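You operate a simulated robot arm through the tools that you are given. There is no shell and no other tool. Be economical: measure what you need, move in short steps, check, and stop when the job is done.

You run a simulated robot arm. Do the job below in one go: nothing can be reset, and whatever is moved stays where it is left.

Task
Measure the blue-taped short hose's crimp and lay it in its grade's lane.
Fine: 32.00 mm within 0.25 is GOOD, larger REDO, smaller SCRAP. Leave the caliper open.

Only the result counts: the job must be done as asked and must still hold three seconds after the hand-in. Knocking over, shifting, dropping, spilling or breaking anything else fails it.

Robot
A 6-joint arm with a two-finger parallel gripper, fixed in place. Base frame: the origin is at the foot of the arm, x ahead of it, y to its left, z up; the work surface is at about z = 0.94. Units: m, degrees, N and s.
With the tool pointing down near the work surface it reaches from about 0.22 to 0.62 m from the base axis. Its first joint turns from -66.0 to 66.0 degrees. Payload 2.7 kg.
The TCP is the grasp point between the finger pads, 0.023 m short of the fingertips. In the tool frame z runs along the fingers and y along their closing line. The gripper opens to 0.094 m. The fingers are 0.038 m wide and 0.01 m thick; the gripper's body (0.054 by 0.096 m) begins 0.039 m behind the TCP.
Orientation is that of the tool frame in the base frame, as [roll, pitch, yaw] about the fixed x, y, z axes, in that order (R = Rz(yaw) Ry(pitch) Rx(roll)). With the fingers straight down and closing along the base's y, the tool's x points along the base's -x, its y along +y and its z along -z.

Tools
- The arm moves only by the tool play_rows. Its argument "motion" is a list that holds one entry, the list of rows, each a list of 6 numbers: the shift along the base's x, y, z in m, then the turn, a rotation vector about the base's x, y, z in degrees. In form: [[[dx, dy, dz, ax, ay, az], ...]]. A call has 1 to 12 rows; each row shifts and turns the commanded pose from where the row before left it. "jaw" is the closure in counts, from 0 (fully open) to 255 (shut), set as the call begins (left out, the last holds). Each row takes 0.2 s and may step no farther than 0.05 m and 8.6 degrees from the row before; otherwise, or with a gripper value out of range, the whole call is refused. Where a pose cannot be reached the arm comes as near as it can. A force on the tool above 40 N (or 10 N above the force at the start of the call, whichever is more), or a blocked arm, ends the call early, and 0.2 s more pass. Each finger travels about 0.045 m/s and halts on what it meets, pressing with about 38 N; the grip force reading is that of the motor and also rises with nothing between the fingers. The clock runs only during rows and for 0.2 s after the last one: add rows that do not move to give the fingers time. It gives the time, the measured TCP pose, the force on the tool (base axes), the opening and the grip force at its end, in the units of the frame above (readings bear some noise), with the torque about the TCP (base axes, N m) and any sound that the robot's microphone picked up, and new pictures: "pictures" is both (left out), scene, wrist or none.
- Cameras (640 x 400 px; columns grow to the right, rows downward): "scene" is fixed at [0.0711, -0.4251, 1.4085]; the picture's right is [0.82, -0.57, 0.00], its down [-0.30, -0.44, -0.84] and it looks along [0.48, 0.70, -0.54] (base axes); focal length 324 px, centre (320, 200). "wrist" rides on the gripper at [0.086, 0.016, -0.074] in the tool frame; the picture's right is [-0.18, 0.98, 0.00], its down [-0.58, -0.11, -0.81] and it looks along [-0.79, -0.15, 0.59] (tool axes); focal length 243 px, centre (320, 200).
- measure_at(camera, pixels): for up to 12 pixels [column, row] of the newest picture of that camera ("zoom" is the newest enlarged one), the place [x, y, z] in the base frame of the surface seen there, good to about 0.002 m. It takes no simulated time.
- inspect(camera, box): a new picture of the part [left, top, right, bottom] of that camera's present view, enlarged. It takes no simulated time.
- hand_in(): hands the job in; it is judged then, once.

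Work in short steps. Measure before you move; look again where a grasp or a placing could have gone wrong, and mend it. You have 80 turns and 200 pictures in all, those below and enlarged ones among them. Open the gripper and draw the arm clear of the work before you hand the job in, unless the task says otherwise; then end with one line.

The tools are called after ">>>" as a command line: name --argument value ..., lists and objects as JSON in quotes. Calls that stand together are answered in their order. play_rows: Moves the arm, as the interface text tells. Its arguments: {"type":"object","properties":{"motion":{"type":"array"},"jaw":{"type":"number"},"pictures":{"type":"string","enum":["both","scene","wrist","none"]}},"required":["motion"]} The other tools are called the same way: measure_at (camera, pixels) gives the place of the surface under pixels of a picture; inspect (camera, box) takes an enlarged picture of a part of a camera's view; hand_in () hands the job in.

At the start:

```text
time_s: 0.0
eef_pos: [0.4358, 0.0087, 1.1797]
tool_rot: [-180.0, 0.0, -180.0]
force: [-0.5, 0.9, -0.1]
moment: [0.0, 0.01, 0.02]
grip_width: 0.094
gripper_force: 0.1
```

scene: 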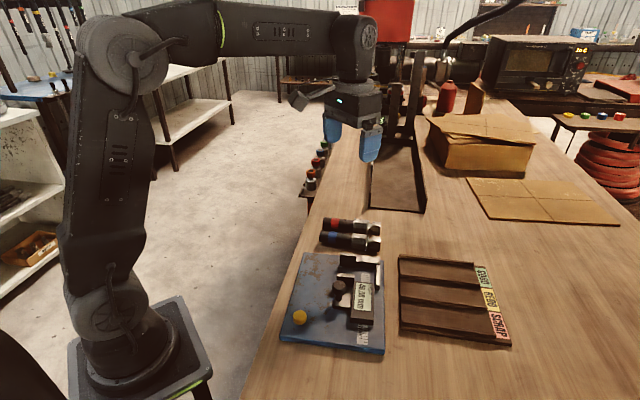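
wrist: 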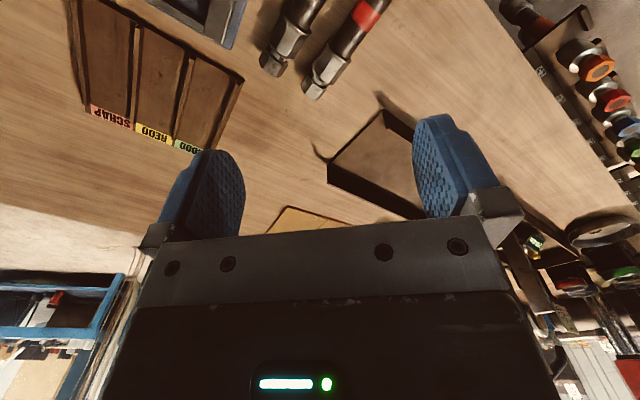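

The scene shows two hoses near (350,235), the caliper board at (335,300) and the lanes at (455,300). I'll take enlarged views first.

>>> inspect --camera "scene" --box '[270, 200, 400, 360]'

>>> inspect --camera "scene" --box '[380, 240, 530, 360]'

>>> inspect --camera "scene" --box '[310, 205, 400, 265]'

```text
2.50 times, centred on (335, 280) of scene
```

zoom: 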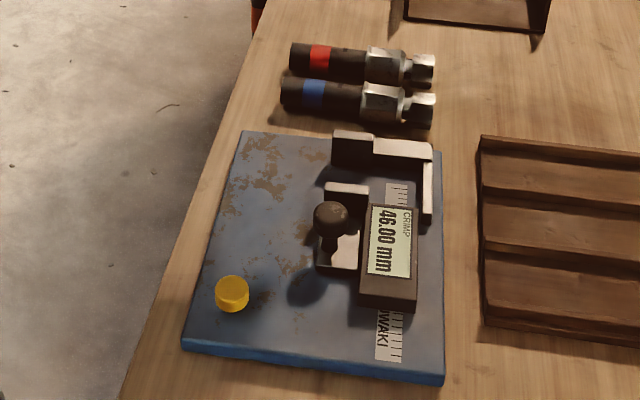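

```text
3.33 times, centred on (455, 300) of scene
```

zoom: 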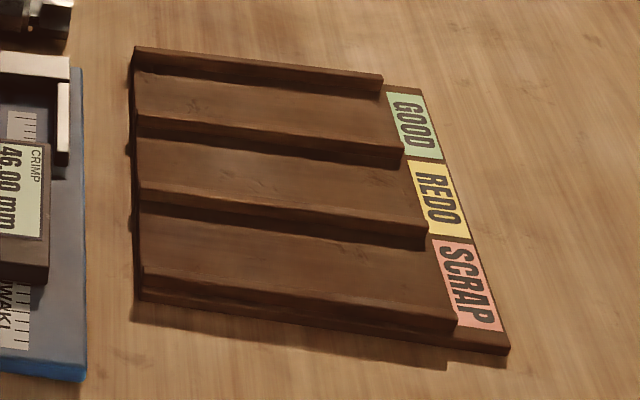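

```text
6.67 times, centred on (355, 235) of scene
```

zoom: 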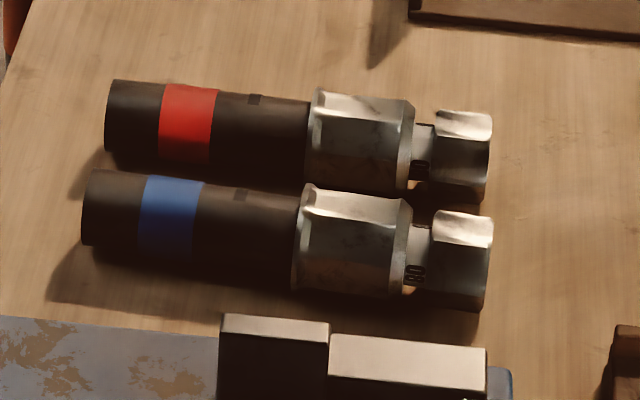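

Now I'll measure the hoses in this zoom, and the jaws and lanes in the scene picture.

>>> measure_at --camera "zoom" --pixels '[[90, 185], [170, 200], [250, 205], [300, 200], [350, 205], [400, 215], [460, 225], [490, 235], [350, 260], [260, 100], [360, 105], [460, 125]]'

>>> measure_at --camera "scene" --pixels '[[338, 255], [360, 258], [379, 262], [380, 283], [338, 276], [350, 277], [338, 285], [365, 290], [300, 316], [300, 280], [355, 268], [372, 275]]'

>>> measure_at --camera "scene" --pixels '[[400, 255], [474, 263], [435, 269], [440, 290], [440, 315], [405, 328], [505, 345], [300, 255], [285, 338], [383, 352], [480, 277], [410, 268]]'

```text
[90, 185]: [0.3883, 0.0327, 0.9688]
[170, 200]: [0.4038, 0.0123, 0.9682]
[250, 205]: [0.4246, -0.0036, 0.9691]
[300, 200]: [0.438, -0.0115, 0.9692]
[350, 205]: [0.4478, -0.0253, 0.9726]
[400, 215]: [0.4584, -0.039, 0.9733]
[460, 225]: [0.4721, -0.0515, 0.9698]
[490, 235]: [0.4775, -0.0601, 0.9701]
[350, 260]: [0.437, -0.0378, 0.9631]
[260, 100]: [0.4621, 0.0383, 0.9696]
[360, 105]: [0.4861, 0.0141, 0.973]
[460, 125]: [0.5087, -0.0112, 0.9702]
```

```text
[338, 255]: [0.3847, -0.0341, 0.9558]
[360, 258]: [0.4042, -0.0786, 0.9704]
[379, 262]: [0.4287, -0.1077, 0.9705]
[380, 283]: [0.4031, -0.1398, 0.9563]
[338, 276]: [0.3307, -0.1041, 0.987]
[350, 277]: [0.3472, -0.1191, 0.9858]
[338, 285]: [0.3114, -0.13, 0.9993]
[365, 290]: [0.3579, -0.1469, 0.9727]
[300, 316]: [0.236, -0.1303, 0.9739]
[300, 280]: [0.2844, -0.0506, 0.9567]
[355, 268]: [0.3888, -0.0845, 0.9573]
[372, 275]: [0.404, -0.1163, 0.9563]
```

```text
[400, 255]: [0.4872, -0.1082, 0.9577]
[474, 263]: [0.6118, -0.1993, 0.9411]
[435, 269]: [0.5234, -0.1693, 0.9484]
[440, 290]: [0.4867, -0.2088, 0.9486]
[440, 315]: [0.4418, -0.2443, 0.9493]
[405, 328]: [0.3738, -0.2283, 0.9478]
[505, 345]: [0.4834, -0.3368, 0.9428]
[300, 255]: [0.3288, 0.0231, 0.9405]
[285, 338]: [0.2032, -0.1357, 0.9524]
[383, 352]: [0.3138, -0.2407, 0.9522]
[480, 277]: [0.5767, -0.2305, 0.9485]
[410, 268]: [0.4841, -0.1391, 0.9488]
```

The hoses lie along about -46° in the base frame. I'll look closely at the caliper.

>>> inspect --camera "scene" --box '[320, 245, 392, 295]'

>>> inspect --camera "scene" --box '[330, 270, 400, 355]'

>>> inspect --camera "wrist" --box '[140, 0, 400, 110]'

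```text
8.00 times, centred on (356, 270) of scene
```

zoom: 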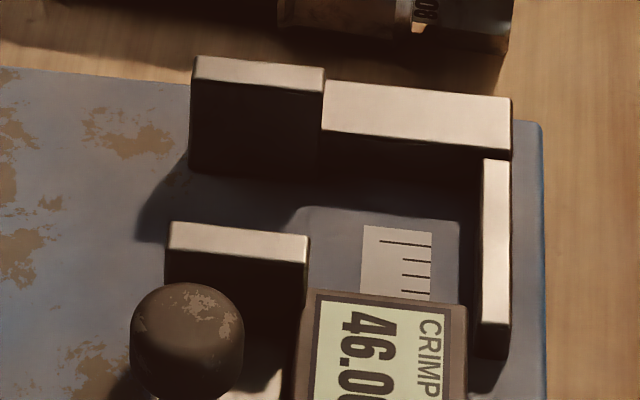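

```text
4.71 times, centred on (365, 312) of scene
```

zoom: 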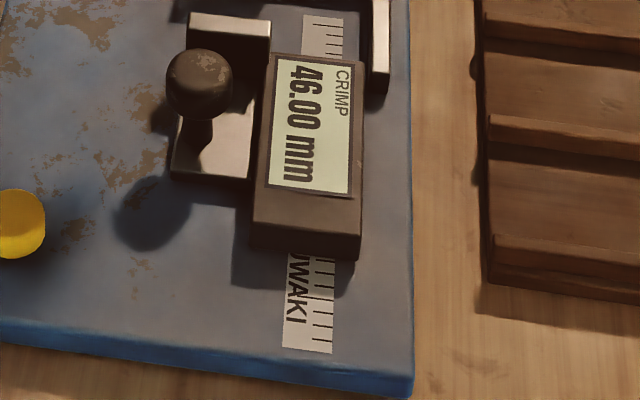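

```text
2.46 times, centred on (270, 55) of wrist
```

zoom: 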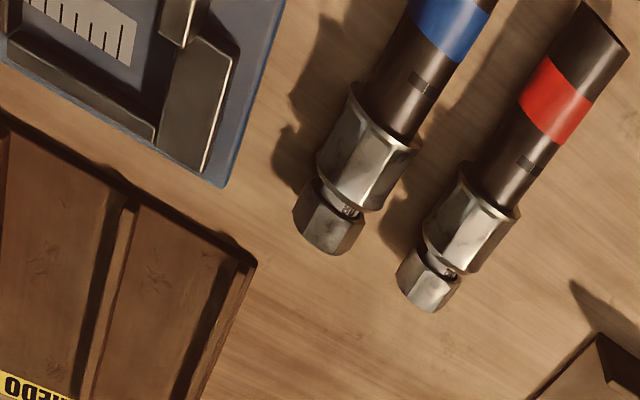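

The tool needs its closing line across the hoses. I'll rotate -46° about z and move back a little for a close view of the hose and caliper.

>>> play_rows --motion '[[[-0.012, -0.001, -0.005, 0, 0, -7.6667], [-0.012, -0.001, -0.005, 0, 0, -7.6667], [-0.012, -0.001, -0.005, 0, 0, -7.6667], [-0.012, -0.001, -0.005, 0, 0, -7.6667], [-0.012, -0.001, -0.005, 0, 0, -7.6667], [-0.012, -0.001, -0.005, 0, 0, -7.6667], [0, 0, 0, 0, 0, 0]]]'

```text
time_s: 1.6
eef_pos: [0.3627, 0.0023, 1.1508]
tool_rot: [180.0, 0.0, 133.9]
force: [0.0, -0.1, 0.1]
moment: [-0.01, -0.01, 0.02]
grip_width: 0.0939
gripper_force: 0.2
```

scene: 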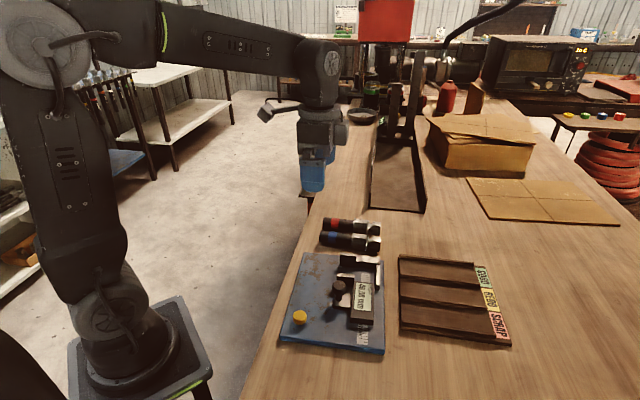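
wrist: 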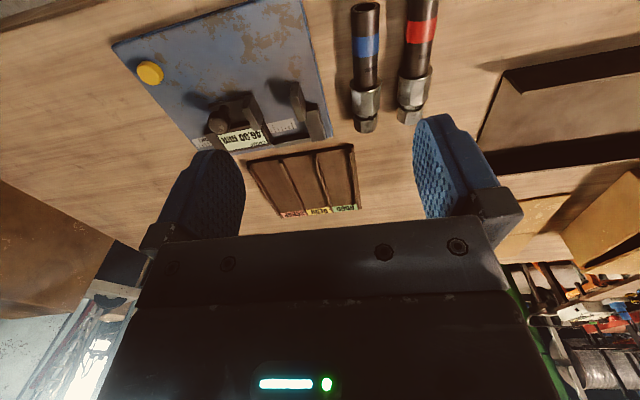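

The wrist view shows the hoses at (365,65) and the caliper at (250,120). I'll enlarge both.

>>> inspect --camera "wrist" --box '[330, 0, 450, 140]'

>>> inspect --camera "wrist" --box '[190, 70, 340, 160]'

```text
2.86 times, centred on (390, 70) of wrist
```

zoom: 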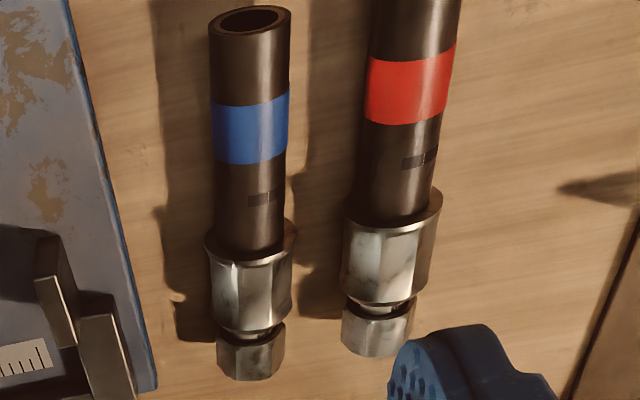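

```text
4.27 times, centred on (265, 115) of wrist
```

zoom: 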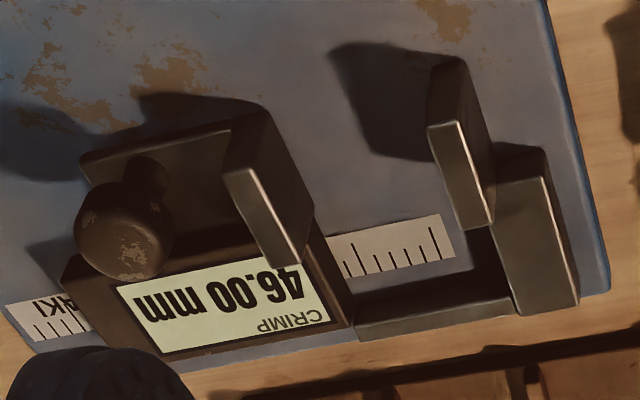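

Next I'll measure caliper features in this zoom, and hose points in the wrist picture.

>>> measure_at --camera "zoom" --pixels '[[232, 175], [282, 260], [250, 172], [298, 258], [432, 130], [470, 220], [457, 125], [490, 215], [505, 190], [520, 300], [560, 300], [545, 185]]'

>>> measure_at --camera "zoom" --pixels '[[125, 225], [125, 265], [90, 225], [165, 225], [400, 180], [400, 320], [360, 325], [500, 305], [90, 160], [565, 160], [605, 285], [430, 290]]'

>>> measure_at --camera "wrist" --pixels '[[365, 15], [366, 40], [366, 60], [365, 80], [366, 95], [365, 110], [366, 126], [421, 30], [416, 65], [414, 90], [410, 115], [340, 60]]'

```text
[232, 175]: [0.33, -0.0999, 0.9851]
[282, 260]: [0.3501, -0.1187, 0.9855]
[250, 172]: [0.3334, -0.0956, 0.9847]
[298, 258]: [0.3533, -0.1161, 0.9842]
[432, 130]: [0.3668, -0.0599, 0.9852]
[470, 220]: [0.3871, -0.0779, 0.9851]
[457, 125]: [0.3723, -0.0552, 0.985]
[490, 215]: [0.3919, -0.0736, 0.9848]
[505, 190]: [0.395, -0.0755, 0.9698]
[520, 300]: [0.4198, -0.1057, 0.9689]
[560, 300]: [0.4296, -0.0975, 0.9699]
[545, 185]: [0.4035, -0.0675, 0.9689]
```

```text
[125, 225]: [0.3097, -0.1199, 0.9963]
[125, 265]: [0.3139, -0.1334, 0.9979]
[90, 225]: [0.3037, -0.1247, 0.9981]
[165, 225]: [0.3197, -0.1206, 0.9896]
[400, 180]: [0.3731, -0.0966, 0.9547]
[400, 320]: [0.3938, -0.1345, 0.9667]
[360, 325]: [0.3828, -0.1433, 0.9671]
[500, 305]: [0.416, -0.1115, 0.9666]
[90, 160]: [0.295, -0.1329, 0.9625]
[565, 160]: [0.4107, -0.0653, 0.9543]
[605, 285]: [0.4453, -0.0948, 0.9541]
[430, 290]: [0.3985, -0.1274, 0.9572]
```

```text
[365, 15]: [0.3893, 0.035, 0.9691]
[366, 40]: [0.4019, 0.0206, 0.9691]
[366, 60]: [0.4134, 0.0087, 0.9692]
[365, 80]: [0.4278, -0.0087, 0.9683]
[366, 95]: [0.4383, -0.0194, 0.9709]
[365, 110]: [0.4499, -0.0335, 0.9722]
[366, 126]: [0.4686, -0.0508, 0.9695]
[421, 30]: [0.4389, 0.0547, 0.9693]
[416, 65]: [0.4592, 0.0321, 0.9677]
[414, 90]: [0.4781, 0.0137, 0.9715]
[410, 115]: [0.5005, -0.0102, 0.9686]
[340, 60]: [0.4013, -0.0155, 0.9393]
```

Blue hose axis lies at about -47.5° through (0.414, 0.007), with the rubber there at the hose's tail half. I'll part-close the jaws to about 42 mm to miss the red hose and come down above the rubber.

>>> play_rows --motion '[[[0.017, 0.0015, -0.03, 0, 0, -0.7], [0.017, 0.0015, -0.03, 0, 0, -0.7], [0.0177, 0.0016, -0.03, 0, 0, 0], [0, 0, -0.03, 0, 0, 0], [0, 0, 0, 0, 0, 0], [0, 0, 0, 0, 0, 0]]]' --jaw 141

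```text
time_s: 3.0
eef_pos: [0.4155, 0.0083, 1.0286]
tool_rot: [-180.0, 0.1, 132.6]
force: [0.8, 0.2, 0.8]
moment: [0.02, 0.01, 0.04]
grip_width: 0.042
gripper_force: 0.1
```

scene: 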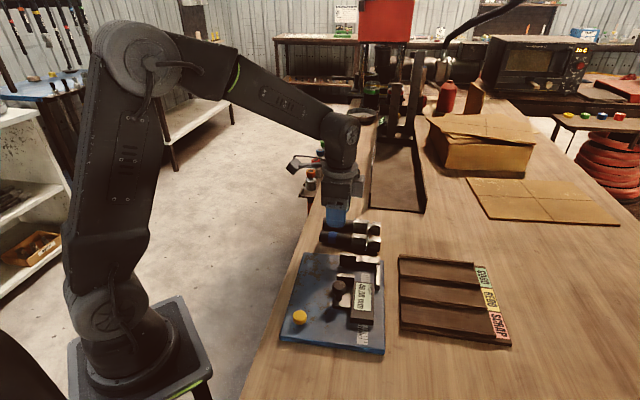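
wrist: 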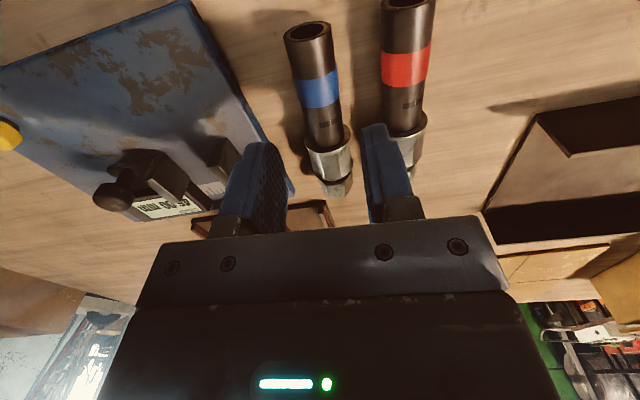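

The blue hose is seen close up between the fingers. I'll re-measure its axis before descending.

>>> measure_at --camera "wrist" --pixels '[[309, 50], [315, 80], [321, 110], [326, 138], [330, 165], [336, 186], [300, 110], [343, 112], [410, 50], [403, 110], [308, 60], [340, 60]]'

>>> inspect --camera "wrist" --box '[220, 0, 460, 220]'

```text
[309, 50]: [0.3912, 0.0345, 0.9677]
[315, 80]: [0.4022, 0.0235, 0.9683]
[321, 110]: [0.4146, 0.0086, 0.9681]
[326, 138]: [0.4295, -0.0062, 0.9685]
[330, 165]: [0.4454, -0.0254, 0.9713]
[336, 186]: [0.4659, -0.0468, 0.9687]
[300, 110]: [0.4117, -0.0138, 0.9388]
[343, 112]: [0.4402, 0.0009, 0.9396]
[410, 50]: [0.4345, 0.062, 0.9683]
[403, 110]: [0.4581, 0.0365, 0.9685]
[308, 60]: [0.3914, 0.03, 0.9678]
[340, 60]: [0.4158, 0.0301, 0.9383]
```

```text
1.82 times, centred on (340, 110) of wrist
```

zoom: 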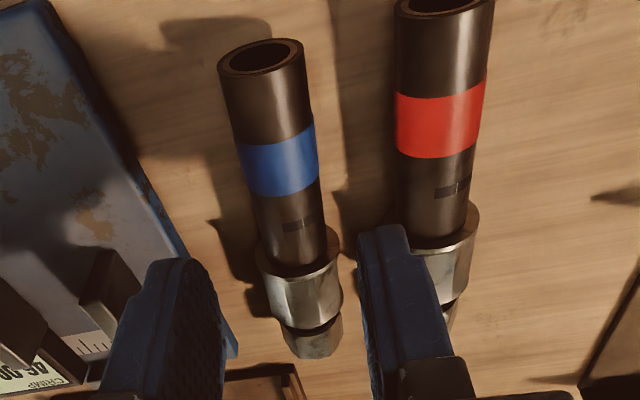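

The axis matches the TCP within 1 mm. Descending to z ≈ 0.966.

>>> play_rows --motion '[[[0, 0, -0.02, 0, 0, 0], [0, 0, -0.02, 0, 0, 0], [0, 0, -0.014, 0, 0, 0], [0, 0, -0.0085, 0, 0, 0], [0, 0, 0, 0, 0, 0]]]'

```text
time_s: 4.2
eef_pos: [0.4163, 0.0071, 0.9699]
tool_rot: [180.0, 0.0, 132.6]
force: [0.0, -0.1, 1.5]
moment: [-0.06, 0.01, 0.0]
grip_width: 0.0419
gripper_force: 0.1
```

scene: 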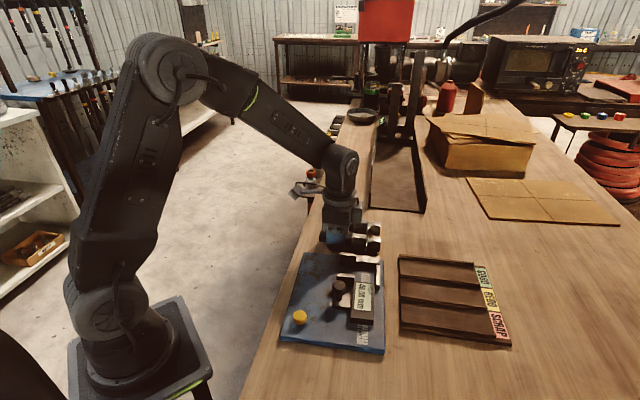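
wrist: 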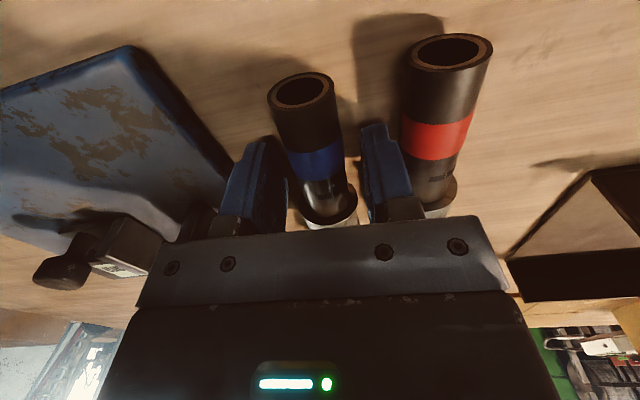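

The fingers straddle the hose clear of the red one. I'll lower another 3 mm and close.

>>> play_rows --motion '[[[0, 0, -0.003, 0, 0, 0], [0, 0, 0, 0, 0, 0]]]' --pictures "none"

>>> play_rows --motion '[[[0, 0, 0, 0, 0, 0], [0, 0, 0, 0, 0, 0], [0, 0, 0, 0, 0, 0], [0, 0, 0, 0, 0, 0]]]' --jaw 255

```text
time_s: 4.8
eef_pos: [0.4159, 0.0072, 0.9653]
tool_rot: [-179.9, -0.1, 132.6]
force: [0.2, 0.8, 0.1]
moment: [-0.04, 0.03, 0.0]
grip_width: 0.0419
gripper_force: 0.1
```

```text
time_s: 5.8
eef_pos: [0.4154, 0.0072, 0.9655]
tool_rot: [180.0, -0.1, 132.5]
force: [-0.6, -0.8, -1.0]
moment: [-0.07, -0.01, -0.08]
grip_width: 0.0242
gripper_force: 37.3
```

scene: 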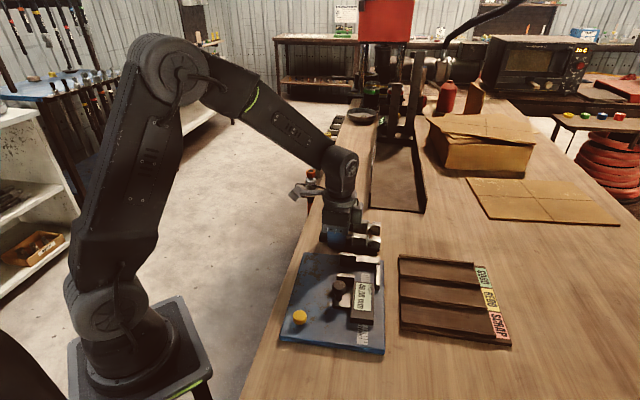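
wrist: 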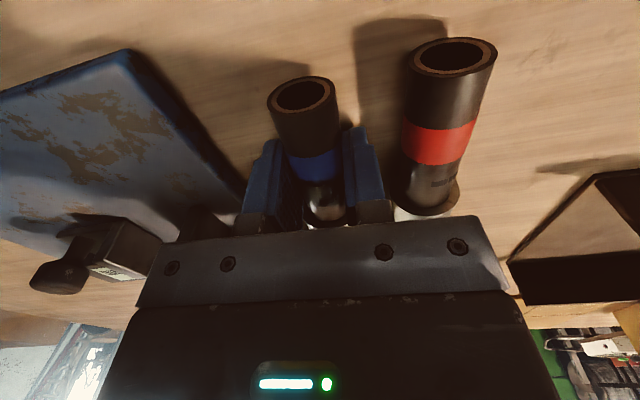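

Gripped at 24 mm. I'll lift 9 cm and check.

>>> play_rows --motion '[[[0, 0, 0.015, 0, 0, 0], [0, 0, 0.025, 0, 0, 0], [0, 0, 0.025, 0, 0, 0], [0, 0, 0.025, 0, 0, 0], [0, 0, 0, 0, 0, 0], [0, 0, 0, 0, 0, 0]]]'

>>> inspect --camera "scene" --box '[290, 170, 410, 260]'

```text
time_s: 7.2
eef_pos: [0.416, 0.0063, 1.0555]
tool_rot: [180.0, 0.0, 132.7]
force: [0.2, 0.0, 0.2]
moment: [-0.01, 0.01, 0.02]
grip_width: 0.0
gripper_force: 37.6
```

scene: 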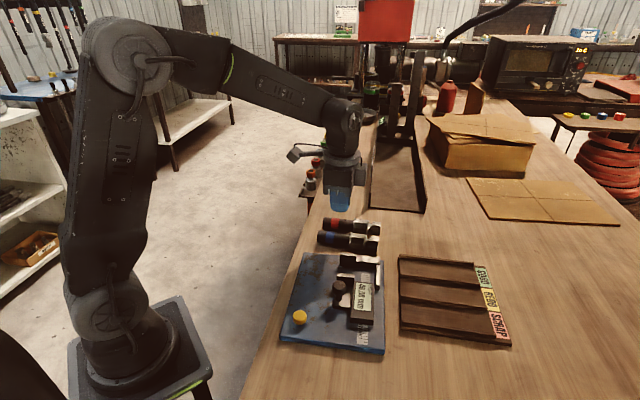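
wrist: 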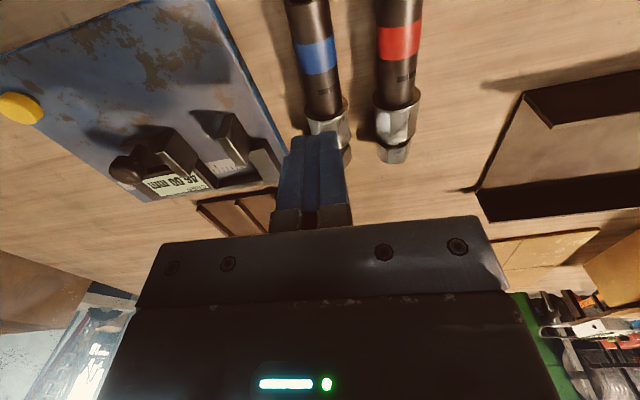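

```text
4.44 times, centred on (350, 215) of scene
```

zoom: 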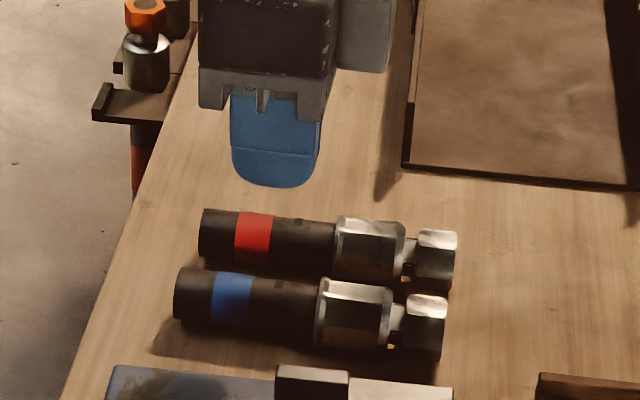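

It slipped out of the grip; the hose is back on the table. I'll reopen to 42 mm and re-measure the hose.

>>> play_rows --motion '[[[0, 0, 0, 0, 0, 0], [0, 0, 0, 0, 0, 0], [0, 0, 0, 0, 0, 0]]]' --jaw 141 --pictures "wrist"

>>> inspect --camera "wrist" --box '[220, 0, 460, 200]'

>>> measure_at --camera "wrist" --pixels '[[310, 15], [313, 40], [316, 60], [319, 85], [323, 103], [328, 125], [335, 152], [398, 20], [397, 65], [397, 115], [395, 140], [300, 60]]'

```text
time_s: 8.0
eef_pos: [0.417, 0.0061, 1.055]
tool_rot: [180.0, 0.0, 132.6]
force: [-0.1, 0.0, 0.4]
moment: [-0.01, 0.0, -0.01]
grip_width: 0.0418
gripper_force: 0.1
```

wrist: 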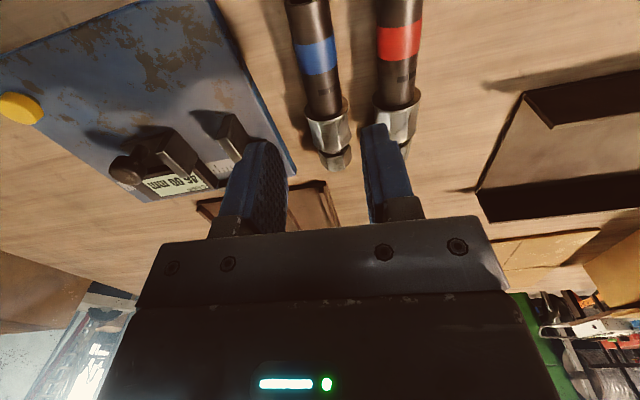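

```text
2.00 times, centred on (340, 100) of wrist
```

zoom: 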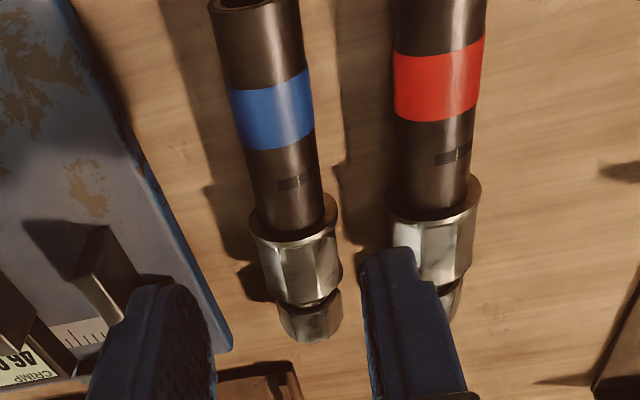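

```text
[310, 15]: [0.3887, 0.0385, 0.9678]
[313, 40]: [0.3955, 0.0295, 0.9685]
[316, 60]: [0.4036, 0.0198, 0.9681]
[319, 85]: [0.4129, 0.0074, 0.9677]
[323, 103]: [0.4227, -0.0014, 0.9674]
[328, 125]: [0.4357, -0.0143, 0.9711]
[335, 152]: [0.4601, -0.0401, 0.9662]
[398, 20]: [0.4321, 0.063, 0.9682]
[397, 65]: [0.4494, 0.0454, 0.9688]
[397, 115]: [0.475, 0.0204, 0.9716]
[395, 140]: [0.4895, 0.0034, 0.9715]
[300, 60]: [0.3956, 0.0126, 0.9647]
```

The hose only slid back about 3 mm, axis unchanged. I'll regrip slightly closer to the sleeve and a bit deeper, then lift slowly.

>>> play_rows --motion '[[[-0.0012, 0.0012, -0.03, 0, 0, 0], [0, 0, -0.03, 0, 0, 0], [0, 0, -0.02, 0, 0, 0], [0, 0, -0.011, 0, 0, 0], [0, 0, 0, 0, 0, 0], [0, 0, 0, 0, 0, 0]]]' --pictures "wrist"

>>> play_rows --motion '[[[0, 0, 0, 0, 0, 0], [0, 0, 0, 0, 0, 0], [0, 0, 0, 0, 0, 0], [0, 0, 0, 0, 0, 0], [0, 0, 0, 0, 0, 0]]]' --jaw 255 --pictures "wrist"

>>> play_rows --motion '[[[0, 0, 0.002, 0, 0, 0], [0, 0, 0.003, 0, 0, 0], [0, 0, 0.005, 0, 0, 0], [0, 0, 0, 0, 0, 0]]]'

```text
time_s: 9.4
eef_pos: [0.4137, 0.0083, 0.9641]
tool_rot: [180.0, 0.0, 132.6]
force: [0.0, 0.3, -0.5]
moment: [0.03, -0.02, -0.02]
grip_width: 0.042
gripper_force: 0.1
```

wrist: 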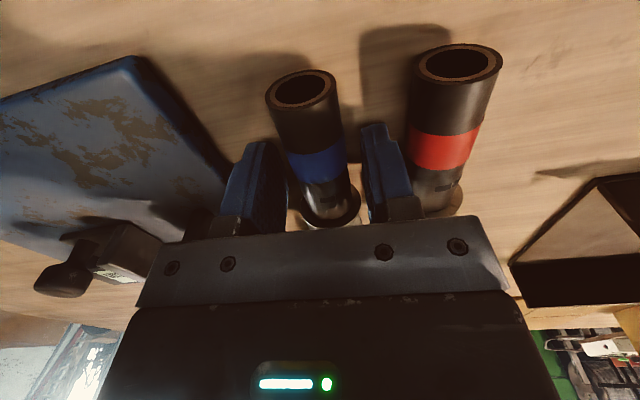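

```text
time_s: 10.6
eef_pos: [0.4138, 0.0086, 0.9639]
tool_rot: [180.0, 0.0, 132.6]
force: [1.7, 1.6, 0.5]
moment: [-0.02, -0.04, 0.13]
grip_width: 0.0243
gripper_force: 37.9
```

wrist: 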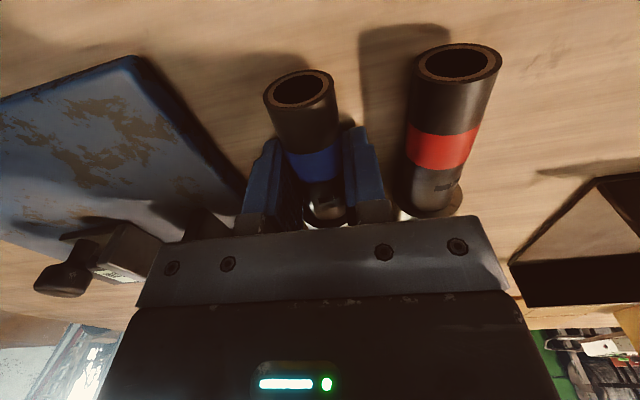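

```text
time_s: 11.6
eef_pos: [0.4141, 0.0098, 0.9737]
tool_rot: [179.9, -0.1, 132.7]
force: [-0.5, 0.5, -2.3]
moment: [0.07, 0.03, 0.0]
grip_width: 0.0237
gripper_force: 38.1
```

scene: 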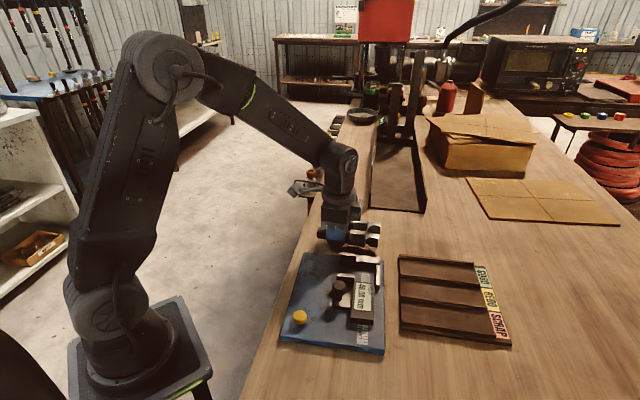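
wrist: 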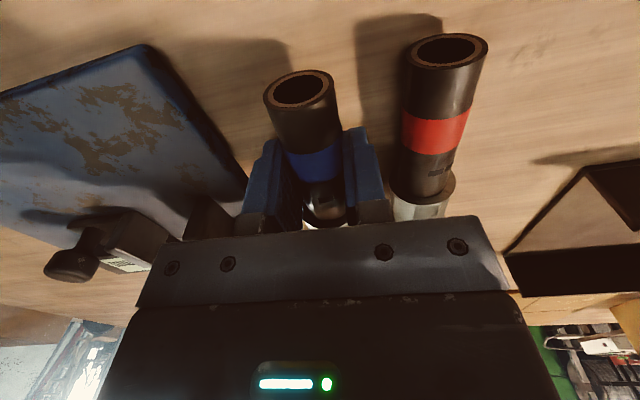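

The width dropped slightly to 23.7 mm; I'll look to see whether it is hanging tilted, and wait to see if it keeps slipping.

>>> play_rows --motion '[[[0, 0, 0, 0, 0, 0], [0, 0, 0, 0, 0, 0]]]' --pictures "scene"

>>> inspect --camera "scene" --box '[310, 190, 400, 260]'

```text
time_s: 12.2
eef_pos: [0.4139, 0.0091, 0.9738]
tool_rot: [180.0, 0.1, 132.6]
force: [-1.0, 0.4, -2.6]
moment: [0.07, 0.04, -0.02]
grip_width: 0.0241
gripper_force: 37.5
```

scene: 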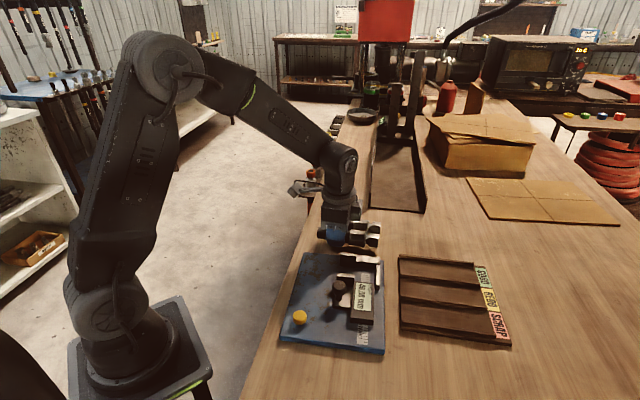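

```text
5.71 times, centred on (355, 225) of scene
```

zoom: 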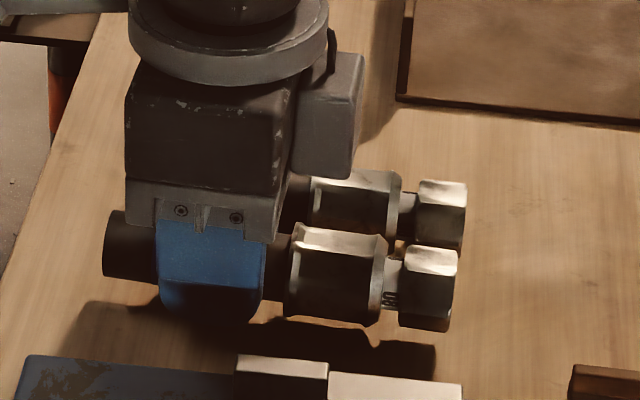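

It's held, roughly level (weight ≈2.6 N). I'll lift gently to about 1.03.

>>> play_rows --motion '[[[0, 0, 0.002, 0, 0, 0], [0, 0, 0.004, 0, 0, 0], [0, 0, 0.006, 0, 0, 0], [0, 0, 0.007, 0, 0, 0], [0, 0, 0.007, 0, 0, 0], [0, 0, 0.007, 0, 0, 0], [0, 0, 0.007, 0, 0, 0], [0, 0, 0.007, 0, 0, 0], [0, 0, 0.006, 0, 0, 0], [0, 0, 0.004, 0, 0, 0], [0, 0, 0.002, 0, 0, 0], [0, 0, 0, 0, 0, 0]]]'

>>> inspect --camera "scene" --box '[310, 160, 400, 230]'

```text
time_s: 14.8
eef_pos: [0.4143, 0.0091, 1.033]
tool_rot: [180.0, -0.1, 132.6]
force: [-0.4, -0.3, -2.5]
moment: [0.04, 0.06, -0.01]
grip_width: 0.0239
gripper_force: 38.5
```

scene: 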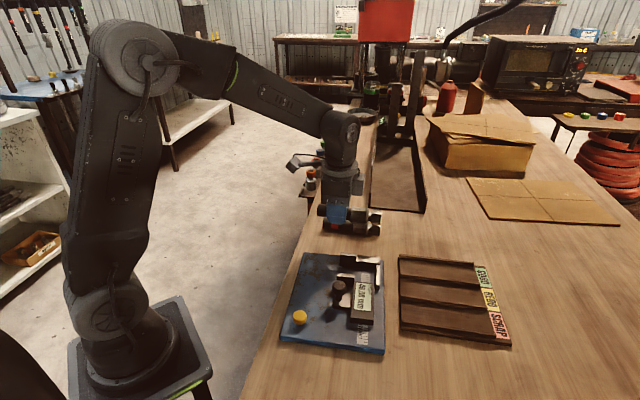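
wrist: 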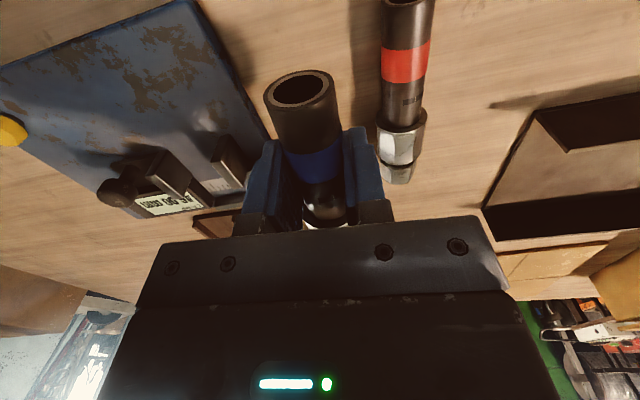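

```text
5.71 times, centred on (355, 195) of scene
```

zoom: 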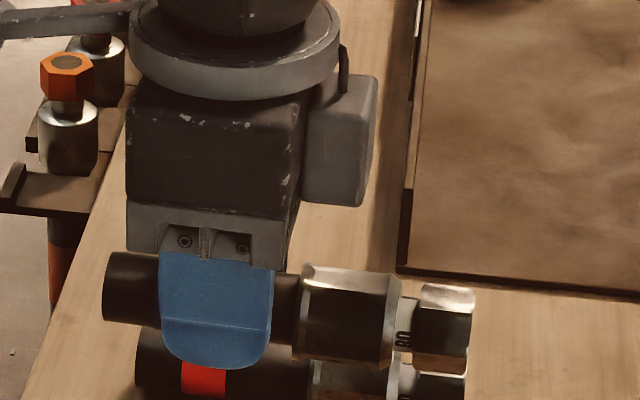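

Held level. I'll measure the sleeve and nut relative to the TCP.

>>> measure_at --camera "zoom" --pixels '[[312, 275], [350, 280], [390, 287], [425, 293], [468, 297], [305, 320], [380, 330], [440, 330], [340, 330], [120, 275], [112, 265], [285, 290]]'

```text
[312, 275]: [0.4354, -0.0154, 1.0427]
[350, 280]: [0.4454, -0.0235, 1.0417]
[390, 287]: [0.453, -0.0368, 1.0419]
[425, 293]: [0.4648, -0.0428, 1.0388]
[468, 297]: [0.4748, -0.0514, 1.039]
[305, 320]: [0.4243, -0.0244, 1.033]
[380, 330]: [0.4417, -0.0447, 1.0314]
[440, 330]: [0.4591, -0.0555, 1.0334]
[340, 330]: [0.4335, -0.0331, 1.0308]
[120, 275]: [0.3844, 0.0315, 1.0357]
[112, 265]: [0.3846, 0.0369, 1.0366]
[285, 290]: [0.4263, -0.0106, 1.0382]
```

Sleeve centre sits about 46 mm ahead of the TCP. I'll carry it slowly over the caliper gap, turning +4.4° to match the jaws, at height 1.033.

>>> play_rows --motion '[[[-0.0044, -0.0033, 0, 0, 0, 0], [-0.0087, -0.0066, 0, 0, 0, 0.5], [-0.0087, -0.0066, 0, 0, 0, 0.5], [-0.0087, -0.0066, 0, 0, 0, 0.5], [-0.0087, -0.0066, 0, 0, 0, 0.5], [-0.0087, -0.0066, 0, 0, 0, 0.6], [-0.0087, -0.0066, 0, 0, 0, 0.6], [-0.0087, -0.0066, 0, 0, 0, 0.6], [-0.0087, -0.0066, 0, 0, 0, 0.6], [-0.0087, -0.0066, 0, 0, 0, 0], [-0.0044, -0.0032, 0, 0, 0, 0], [0, 0, 0, 0, 0, 0]]]'

>>> inspect --camera "scene" --box '[290, 210, 410, 310]'

>>> inspect --camera "wrist" --box '[200, 100, 400, 240]'

```text
time_s: 17.4
eef_pos: [0.3272, -0.0566, 1.0324]
tool_rot: [-179.9, 0.0, 137.0]
force: [-0.9, -0.6, -2.3]
moment: [0.03, 0.07, 0.0]
grip_width: 0.0238
gripper_force: 38.1
```

scene: 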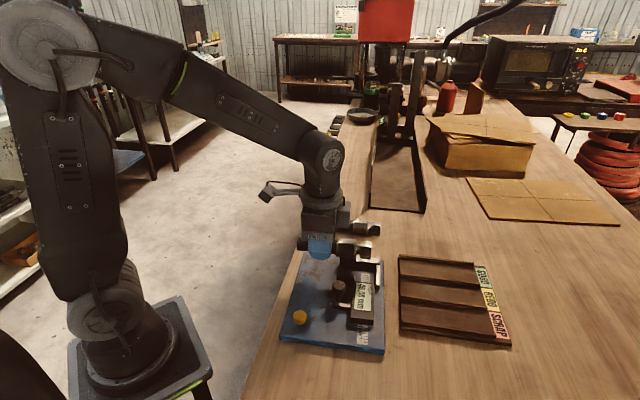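
wrist: 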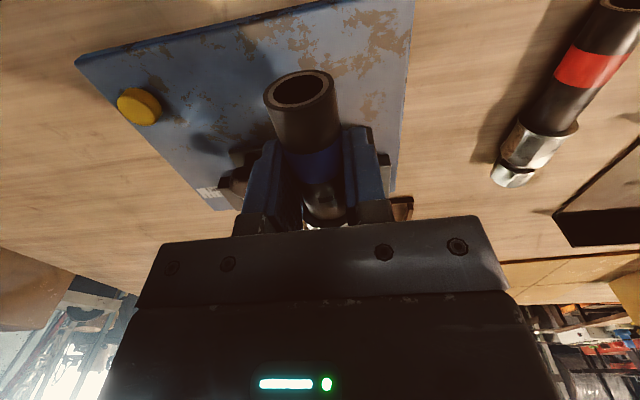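

```text
4.00 times, centred on (350, 260) of scene
```

zoom: 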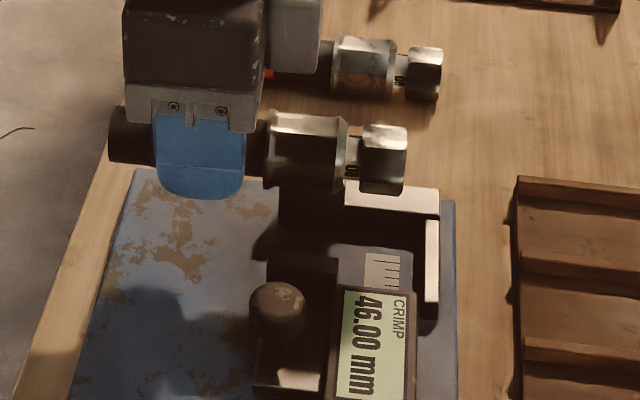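

```text
2.86 times, centred on (300, 170) of wrist
```

zoom: 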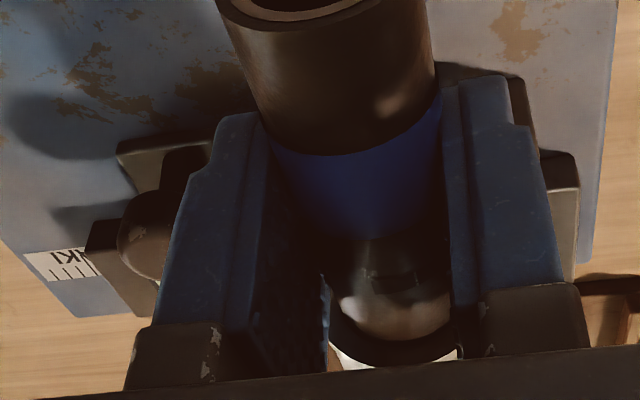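

I'll check the held sleeve's position against the gap centre line.

>>> measure_at --camera "scene" --pixels '[[338.5, 239.5], [347, 240], [355, 241.5], [362, 243.5], [370, 244], [319, 238], [346, 249], [338, 248], [354, 250]]'

```text
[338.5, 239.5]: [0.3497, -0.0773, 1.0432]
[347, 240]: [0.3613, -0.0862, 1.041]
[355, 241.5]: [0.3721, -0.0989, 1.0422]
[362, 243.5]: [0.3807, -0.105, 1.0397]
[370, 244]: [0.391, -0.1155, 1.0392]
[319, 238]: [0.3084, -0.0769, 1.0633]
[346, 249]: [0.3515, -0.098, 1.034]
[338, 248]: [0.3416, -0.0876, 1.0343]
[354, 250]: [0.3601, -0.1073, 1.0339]
```

Sleeve centre (0.361,-0.086) matches the gap centre and direction -42.8° is right. Lowering slowly.

>>> play_rows --motion '[[[0, 0, -0.002, 0, 0, 0], [0, 0, -0.004, 0, 0, 0], [0, 0, -0.006, 0, 0, 0], [0, 0, -0.007, 0, 0, 0], [0, 0, -0.007, 0, 0, 0], [0, 0, -0.007, 0, 0, 0], [0, 0, -0.006, 0, 0, 0], [0, 0, -0.005, 0, 0, 0], [0, 0, -0.003, 0, 0, 0], [0, 0, -0.002, 0, 0, 0], [0, 0, 0, 0, 0, 0]]]'

>>> inspect --camera "scene" --box '[290, 230, 410, 330]'

```text
time_s: 19.8
eef_pos: [0.3281, -0.0565, 0.9837]
tool_rot: [180.0, 0.0, 137.0]
force: [-0.4, -0.6, -2.1]
moment: [0.02, 0.05, -0.01]
grip_width: 0.0238
gripper_force: 37.6
```

scene: 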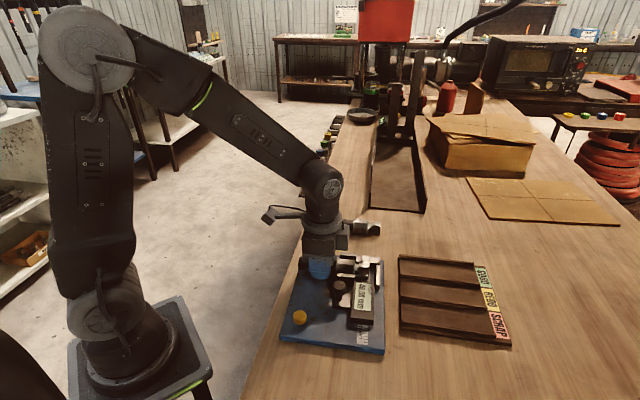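
wrist: 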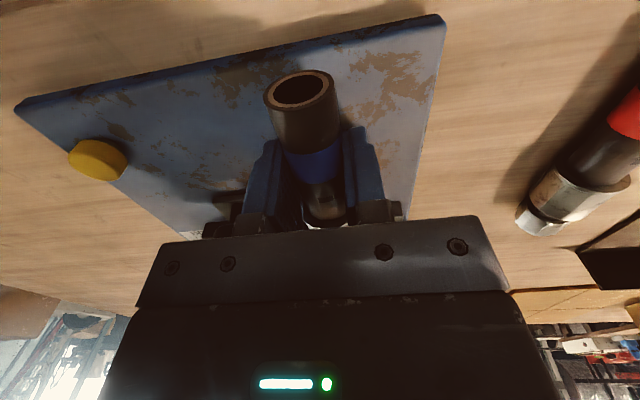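

```text
4.00 times, centred on (350, 280) of scene
```

zoom: 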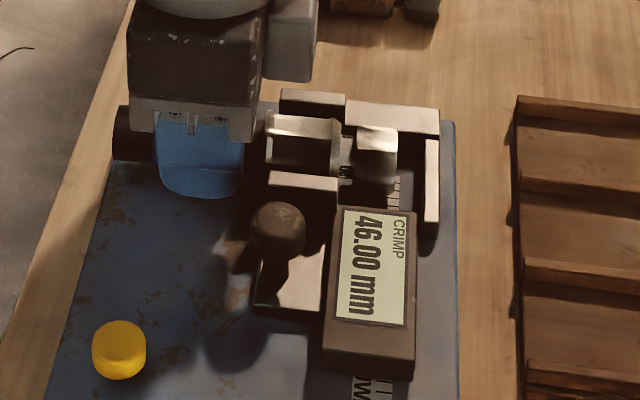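

Sleeve sits between the jaws without touching. I'll lower the last few millimetres and watch for force.

>>> play_rows --motion '[[[0, 0, -0.001, 0, 0, 0], [0, 0, -0.001, 0, 0, 0], [0, 0, -0.001, 0, 0, 0], [0, 0, 0, 0, 0, 0]]]' --pictures "none"

>>> play_rows --motion '[[[0, 0, -0.0005, 0, 0, 0], [0, 0, -0.0005, 0, 0, 0], [0, 0, 0, 0, 0, 0]]]' --pictures "none"

```text
time_s: 20.8
eef_pos: [0.3271, -0.0577, 0.9808]
tool_rot: [180.0, 0.0, 136.9]
force: [-0.6, -0.2, -2.0]
moment: [0.04, 0.08, 0.01]
grip_width: 0.0236
gripper_force: 38.0
```

```text
time_s: 21.6
eef_pos: [0.3277, -0.0582, 0.9805]
tool_rot: [-179.8, 0.0, 137.1]
force: [-1.0, 1.7, 1.5]
moment: [-0.04, -0.07, 0.08]
grip_width: 0.0238
gripper_force: 37.9
```

Force turned positive: the sleeve is resting. Releasing.

>>> play_rows --motion '[[[0, 0, 0, 0, 0, 0], [0, 0, 0, 0, 0, 0], [0, 0, 0, 0, 0, 0]]]' --jaw 136 --pictures "none"

>>> play_rows --motion '[[[0, 0, 0.005, 0, 0, 0], [0, 0, 0.02, 0, 0, 0], [0, 0, 0.03, 0, 0, 0], [-0.015, 0.014, 0.04, 0, 0, 0], [0, 0, 0, 0, 0, 0], [0, 0, 0, 0, 0, 0]]]'

>>> inspect --camera "scene" --box '[290, 230, 410, 330]'

>>> inspect --camera "wrist" --box '[160, 40, 420, 200]'

```text
time_s: 22.4
eef_pos: [0.3281, -0.0589, 0.9802]
tool_rot: [180.0, 0.0, 136.9]
force: [-0.1, 0.4, -0.7]
moment: [0.0, 0.03, 0.01]
grip_width: 0.044
gripper_force: 0.0
```

```text
time_s: 23.8
eef_pos: [0.312, -0.0431, 1.0761]
tool_rot: [-180.0, 0.0, 137.0]
force: [-0.3, 0.3, 0.1]
moment: [0.01, 0.01, -0.01]
grip_width: 0.044
gripper_force: 0.0
```

scene: 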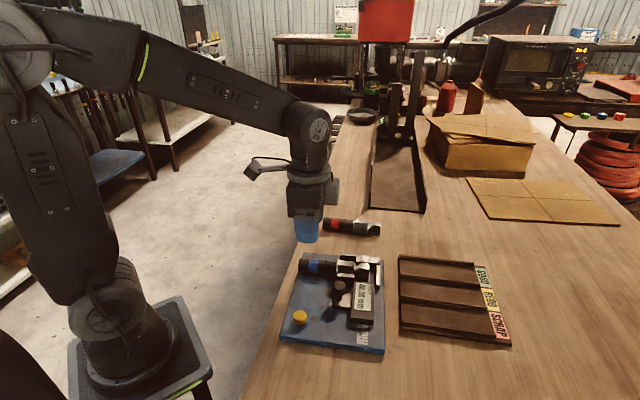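
wrist: 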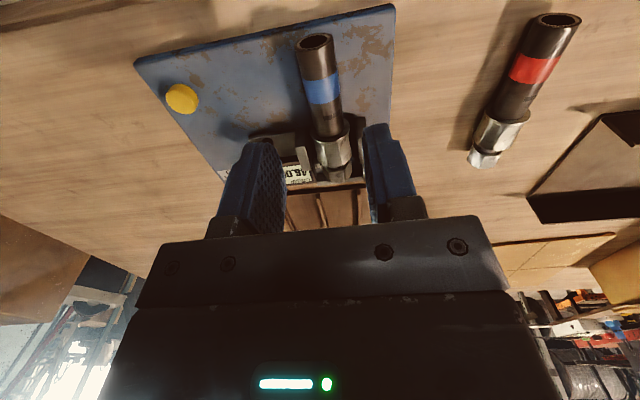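

```text
4.00 times, centred on (350, 280) of scene
```

zoom: 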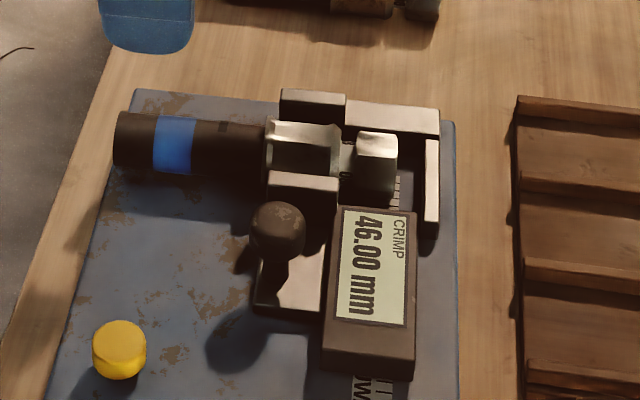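

```text
2.46 times, centred on (290, 120) of wrist
```

zoom: 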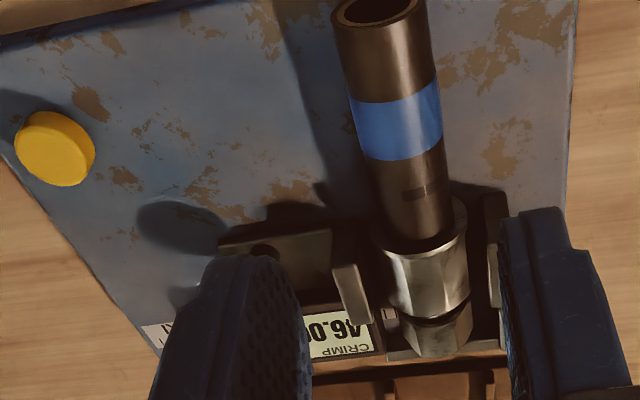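

The hose lies in the caliper with the sleeve between the jaws. I'll measure the knob precisely for gripping.

>>> inspect --camera "scene" --box '[320, 270, 370, 310]'

>>> measure_at --camera "scene" --pixels '[[339.2, 281.5], [339.2, 284], [339.2, 288], [334, 287], [345, 288], [339.2, 292], [339.2, 294], [333.5, 305], [345, 305], [338, 276.5], [350, 277.5], [337, 300]]'

```text
10.00 times, centred on (345, 290) of scene
```

zoom: 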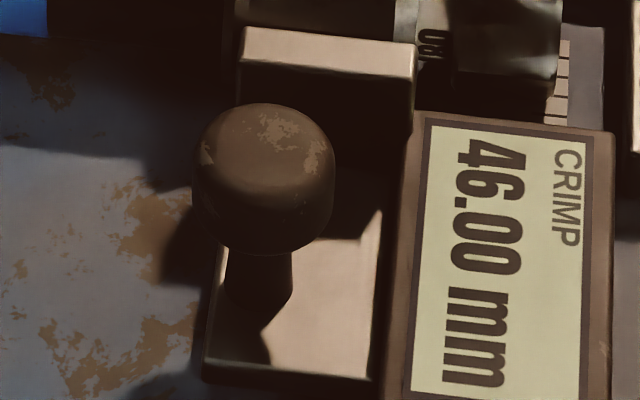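

```text
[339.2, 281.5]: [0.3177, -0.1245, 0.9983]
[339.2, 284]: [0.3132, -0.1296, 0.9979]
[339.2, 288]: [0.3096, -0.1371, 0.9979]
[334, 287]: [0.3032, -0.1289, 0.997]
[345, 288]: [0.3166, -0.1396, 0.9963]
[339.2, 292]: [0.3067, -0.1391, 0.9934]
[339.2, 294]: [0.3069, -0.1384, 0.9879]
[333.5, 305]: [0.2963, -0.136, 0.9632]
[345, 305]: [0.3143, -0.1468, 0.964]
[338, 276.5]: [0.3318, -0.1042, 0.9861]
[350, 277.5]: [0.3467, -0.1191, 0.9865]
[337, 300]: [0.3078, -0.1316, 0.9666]
```

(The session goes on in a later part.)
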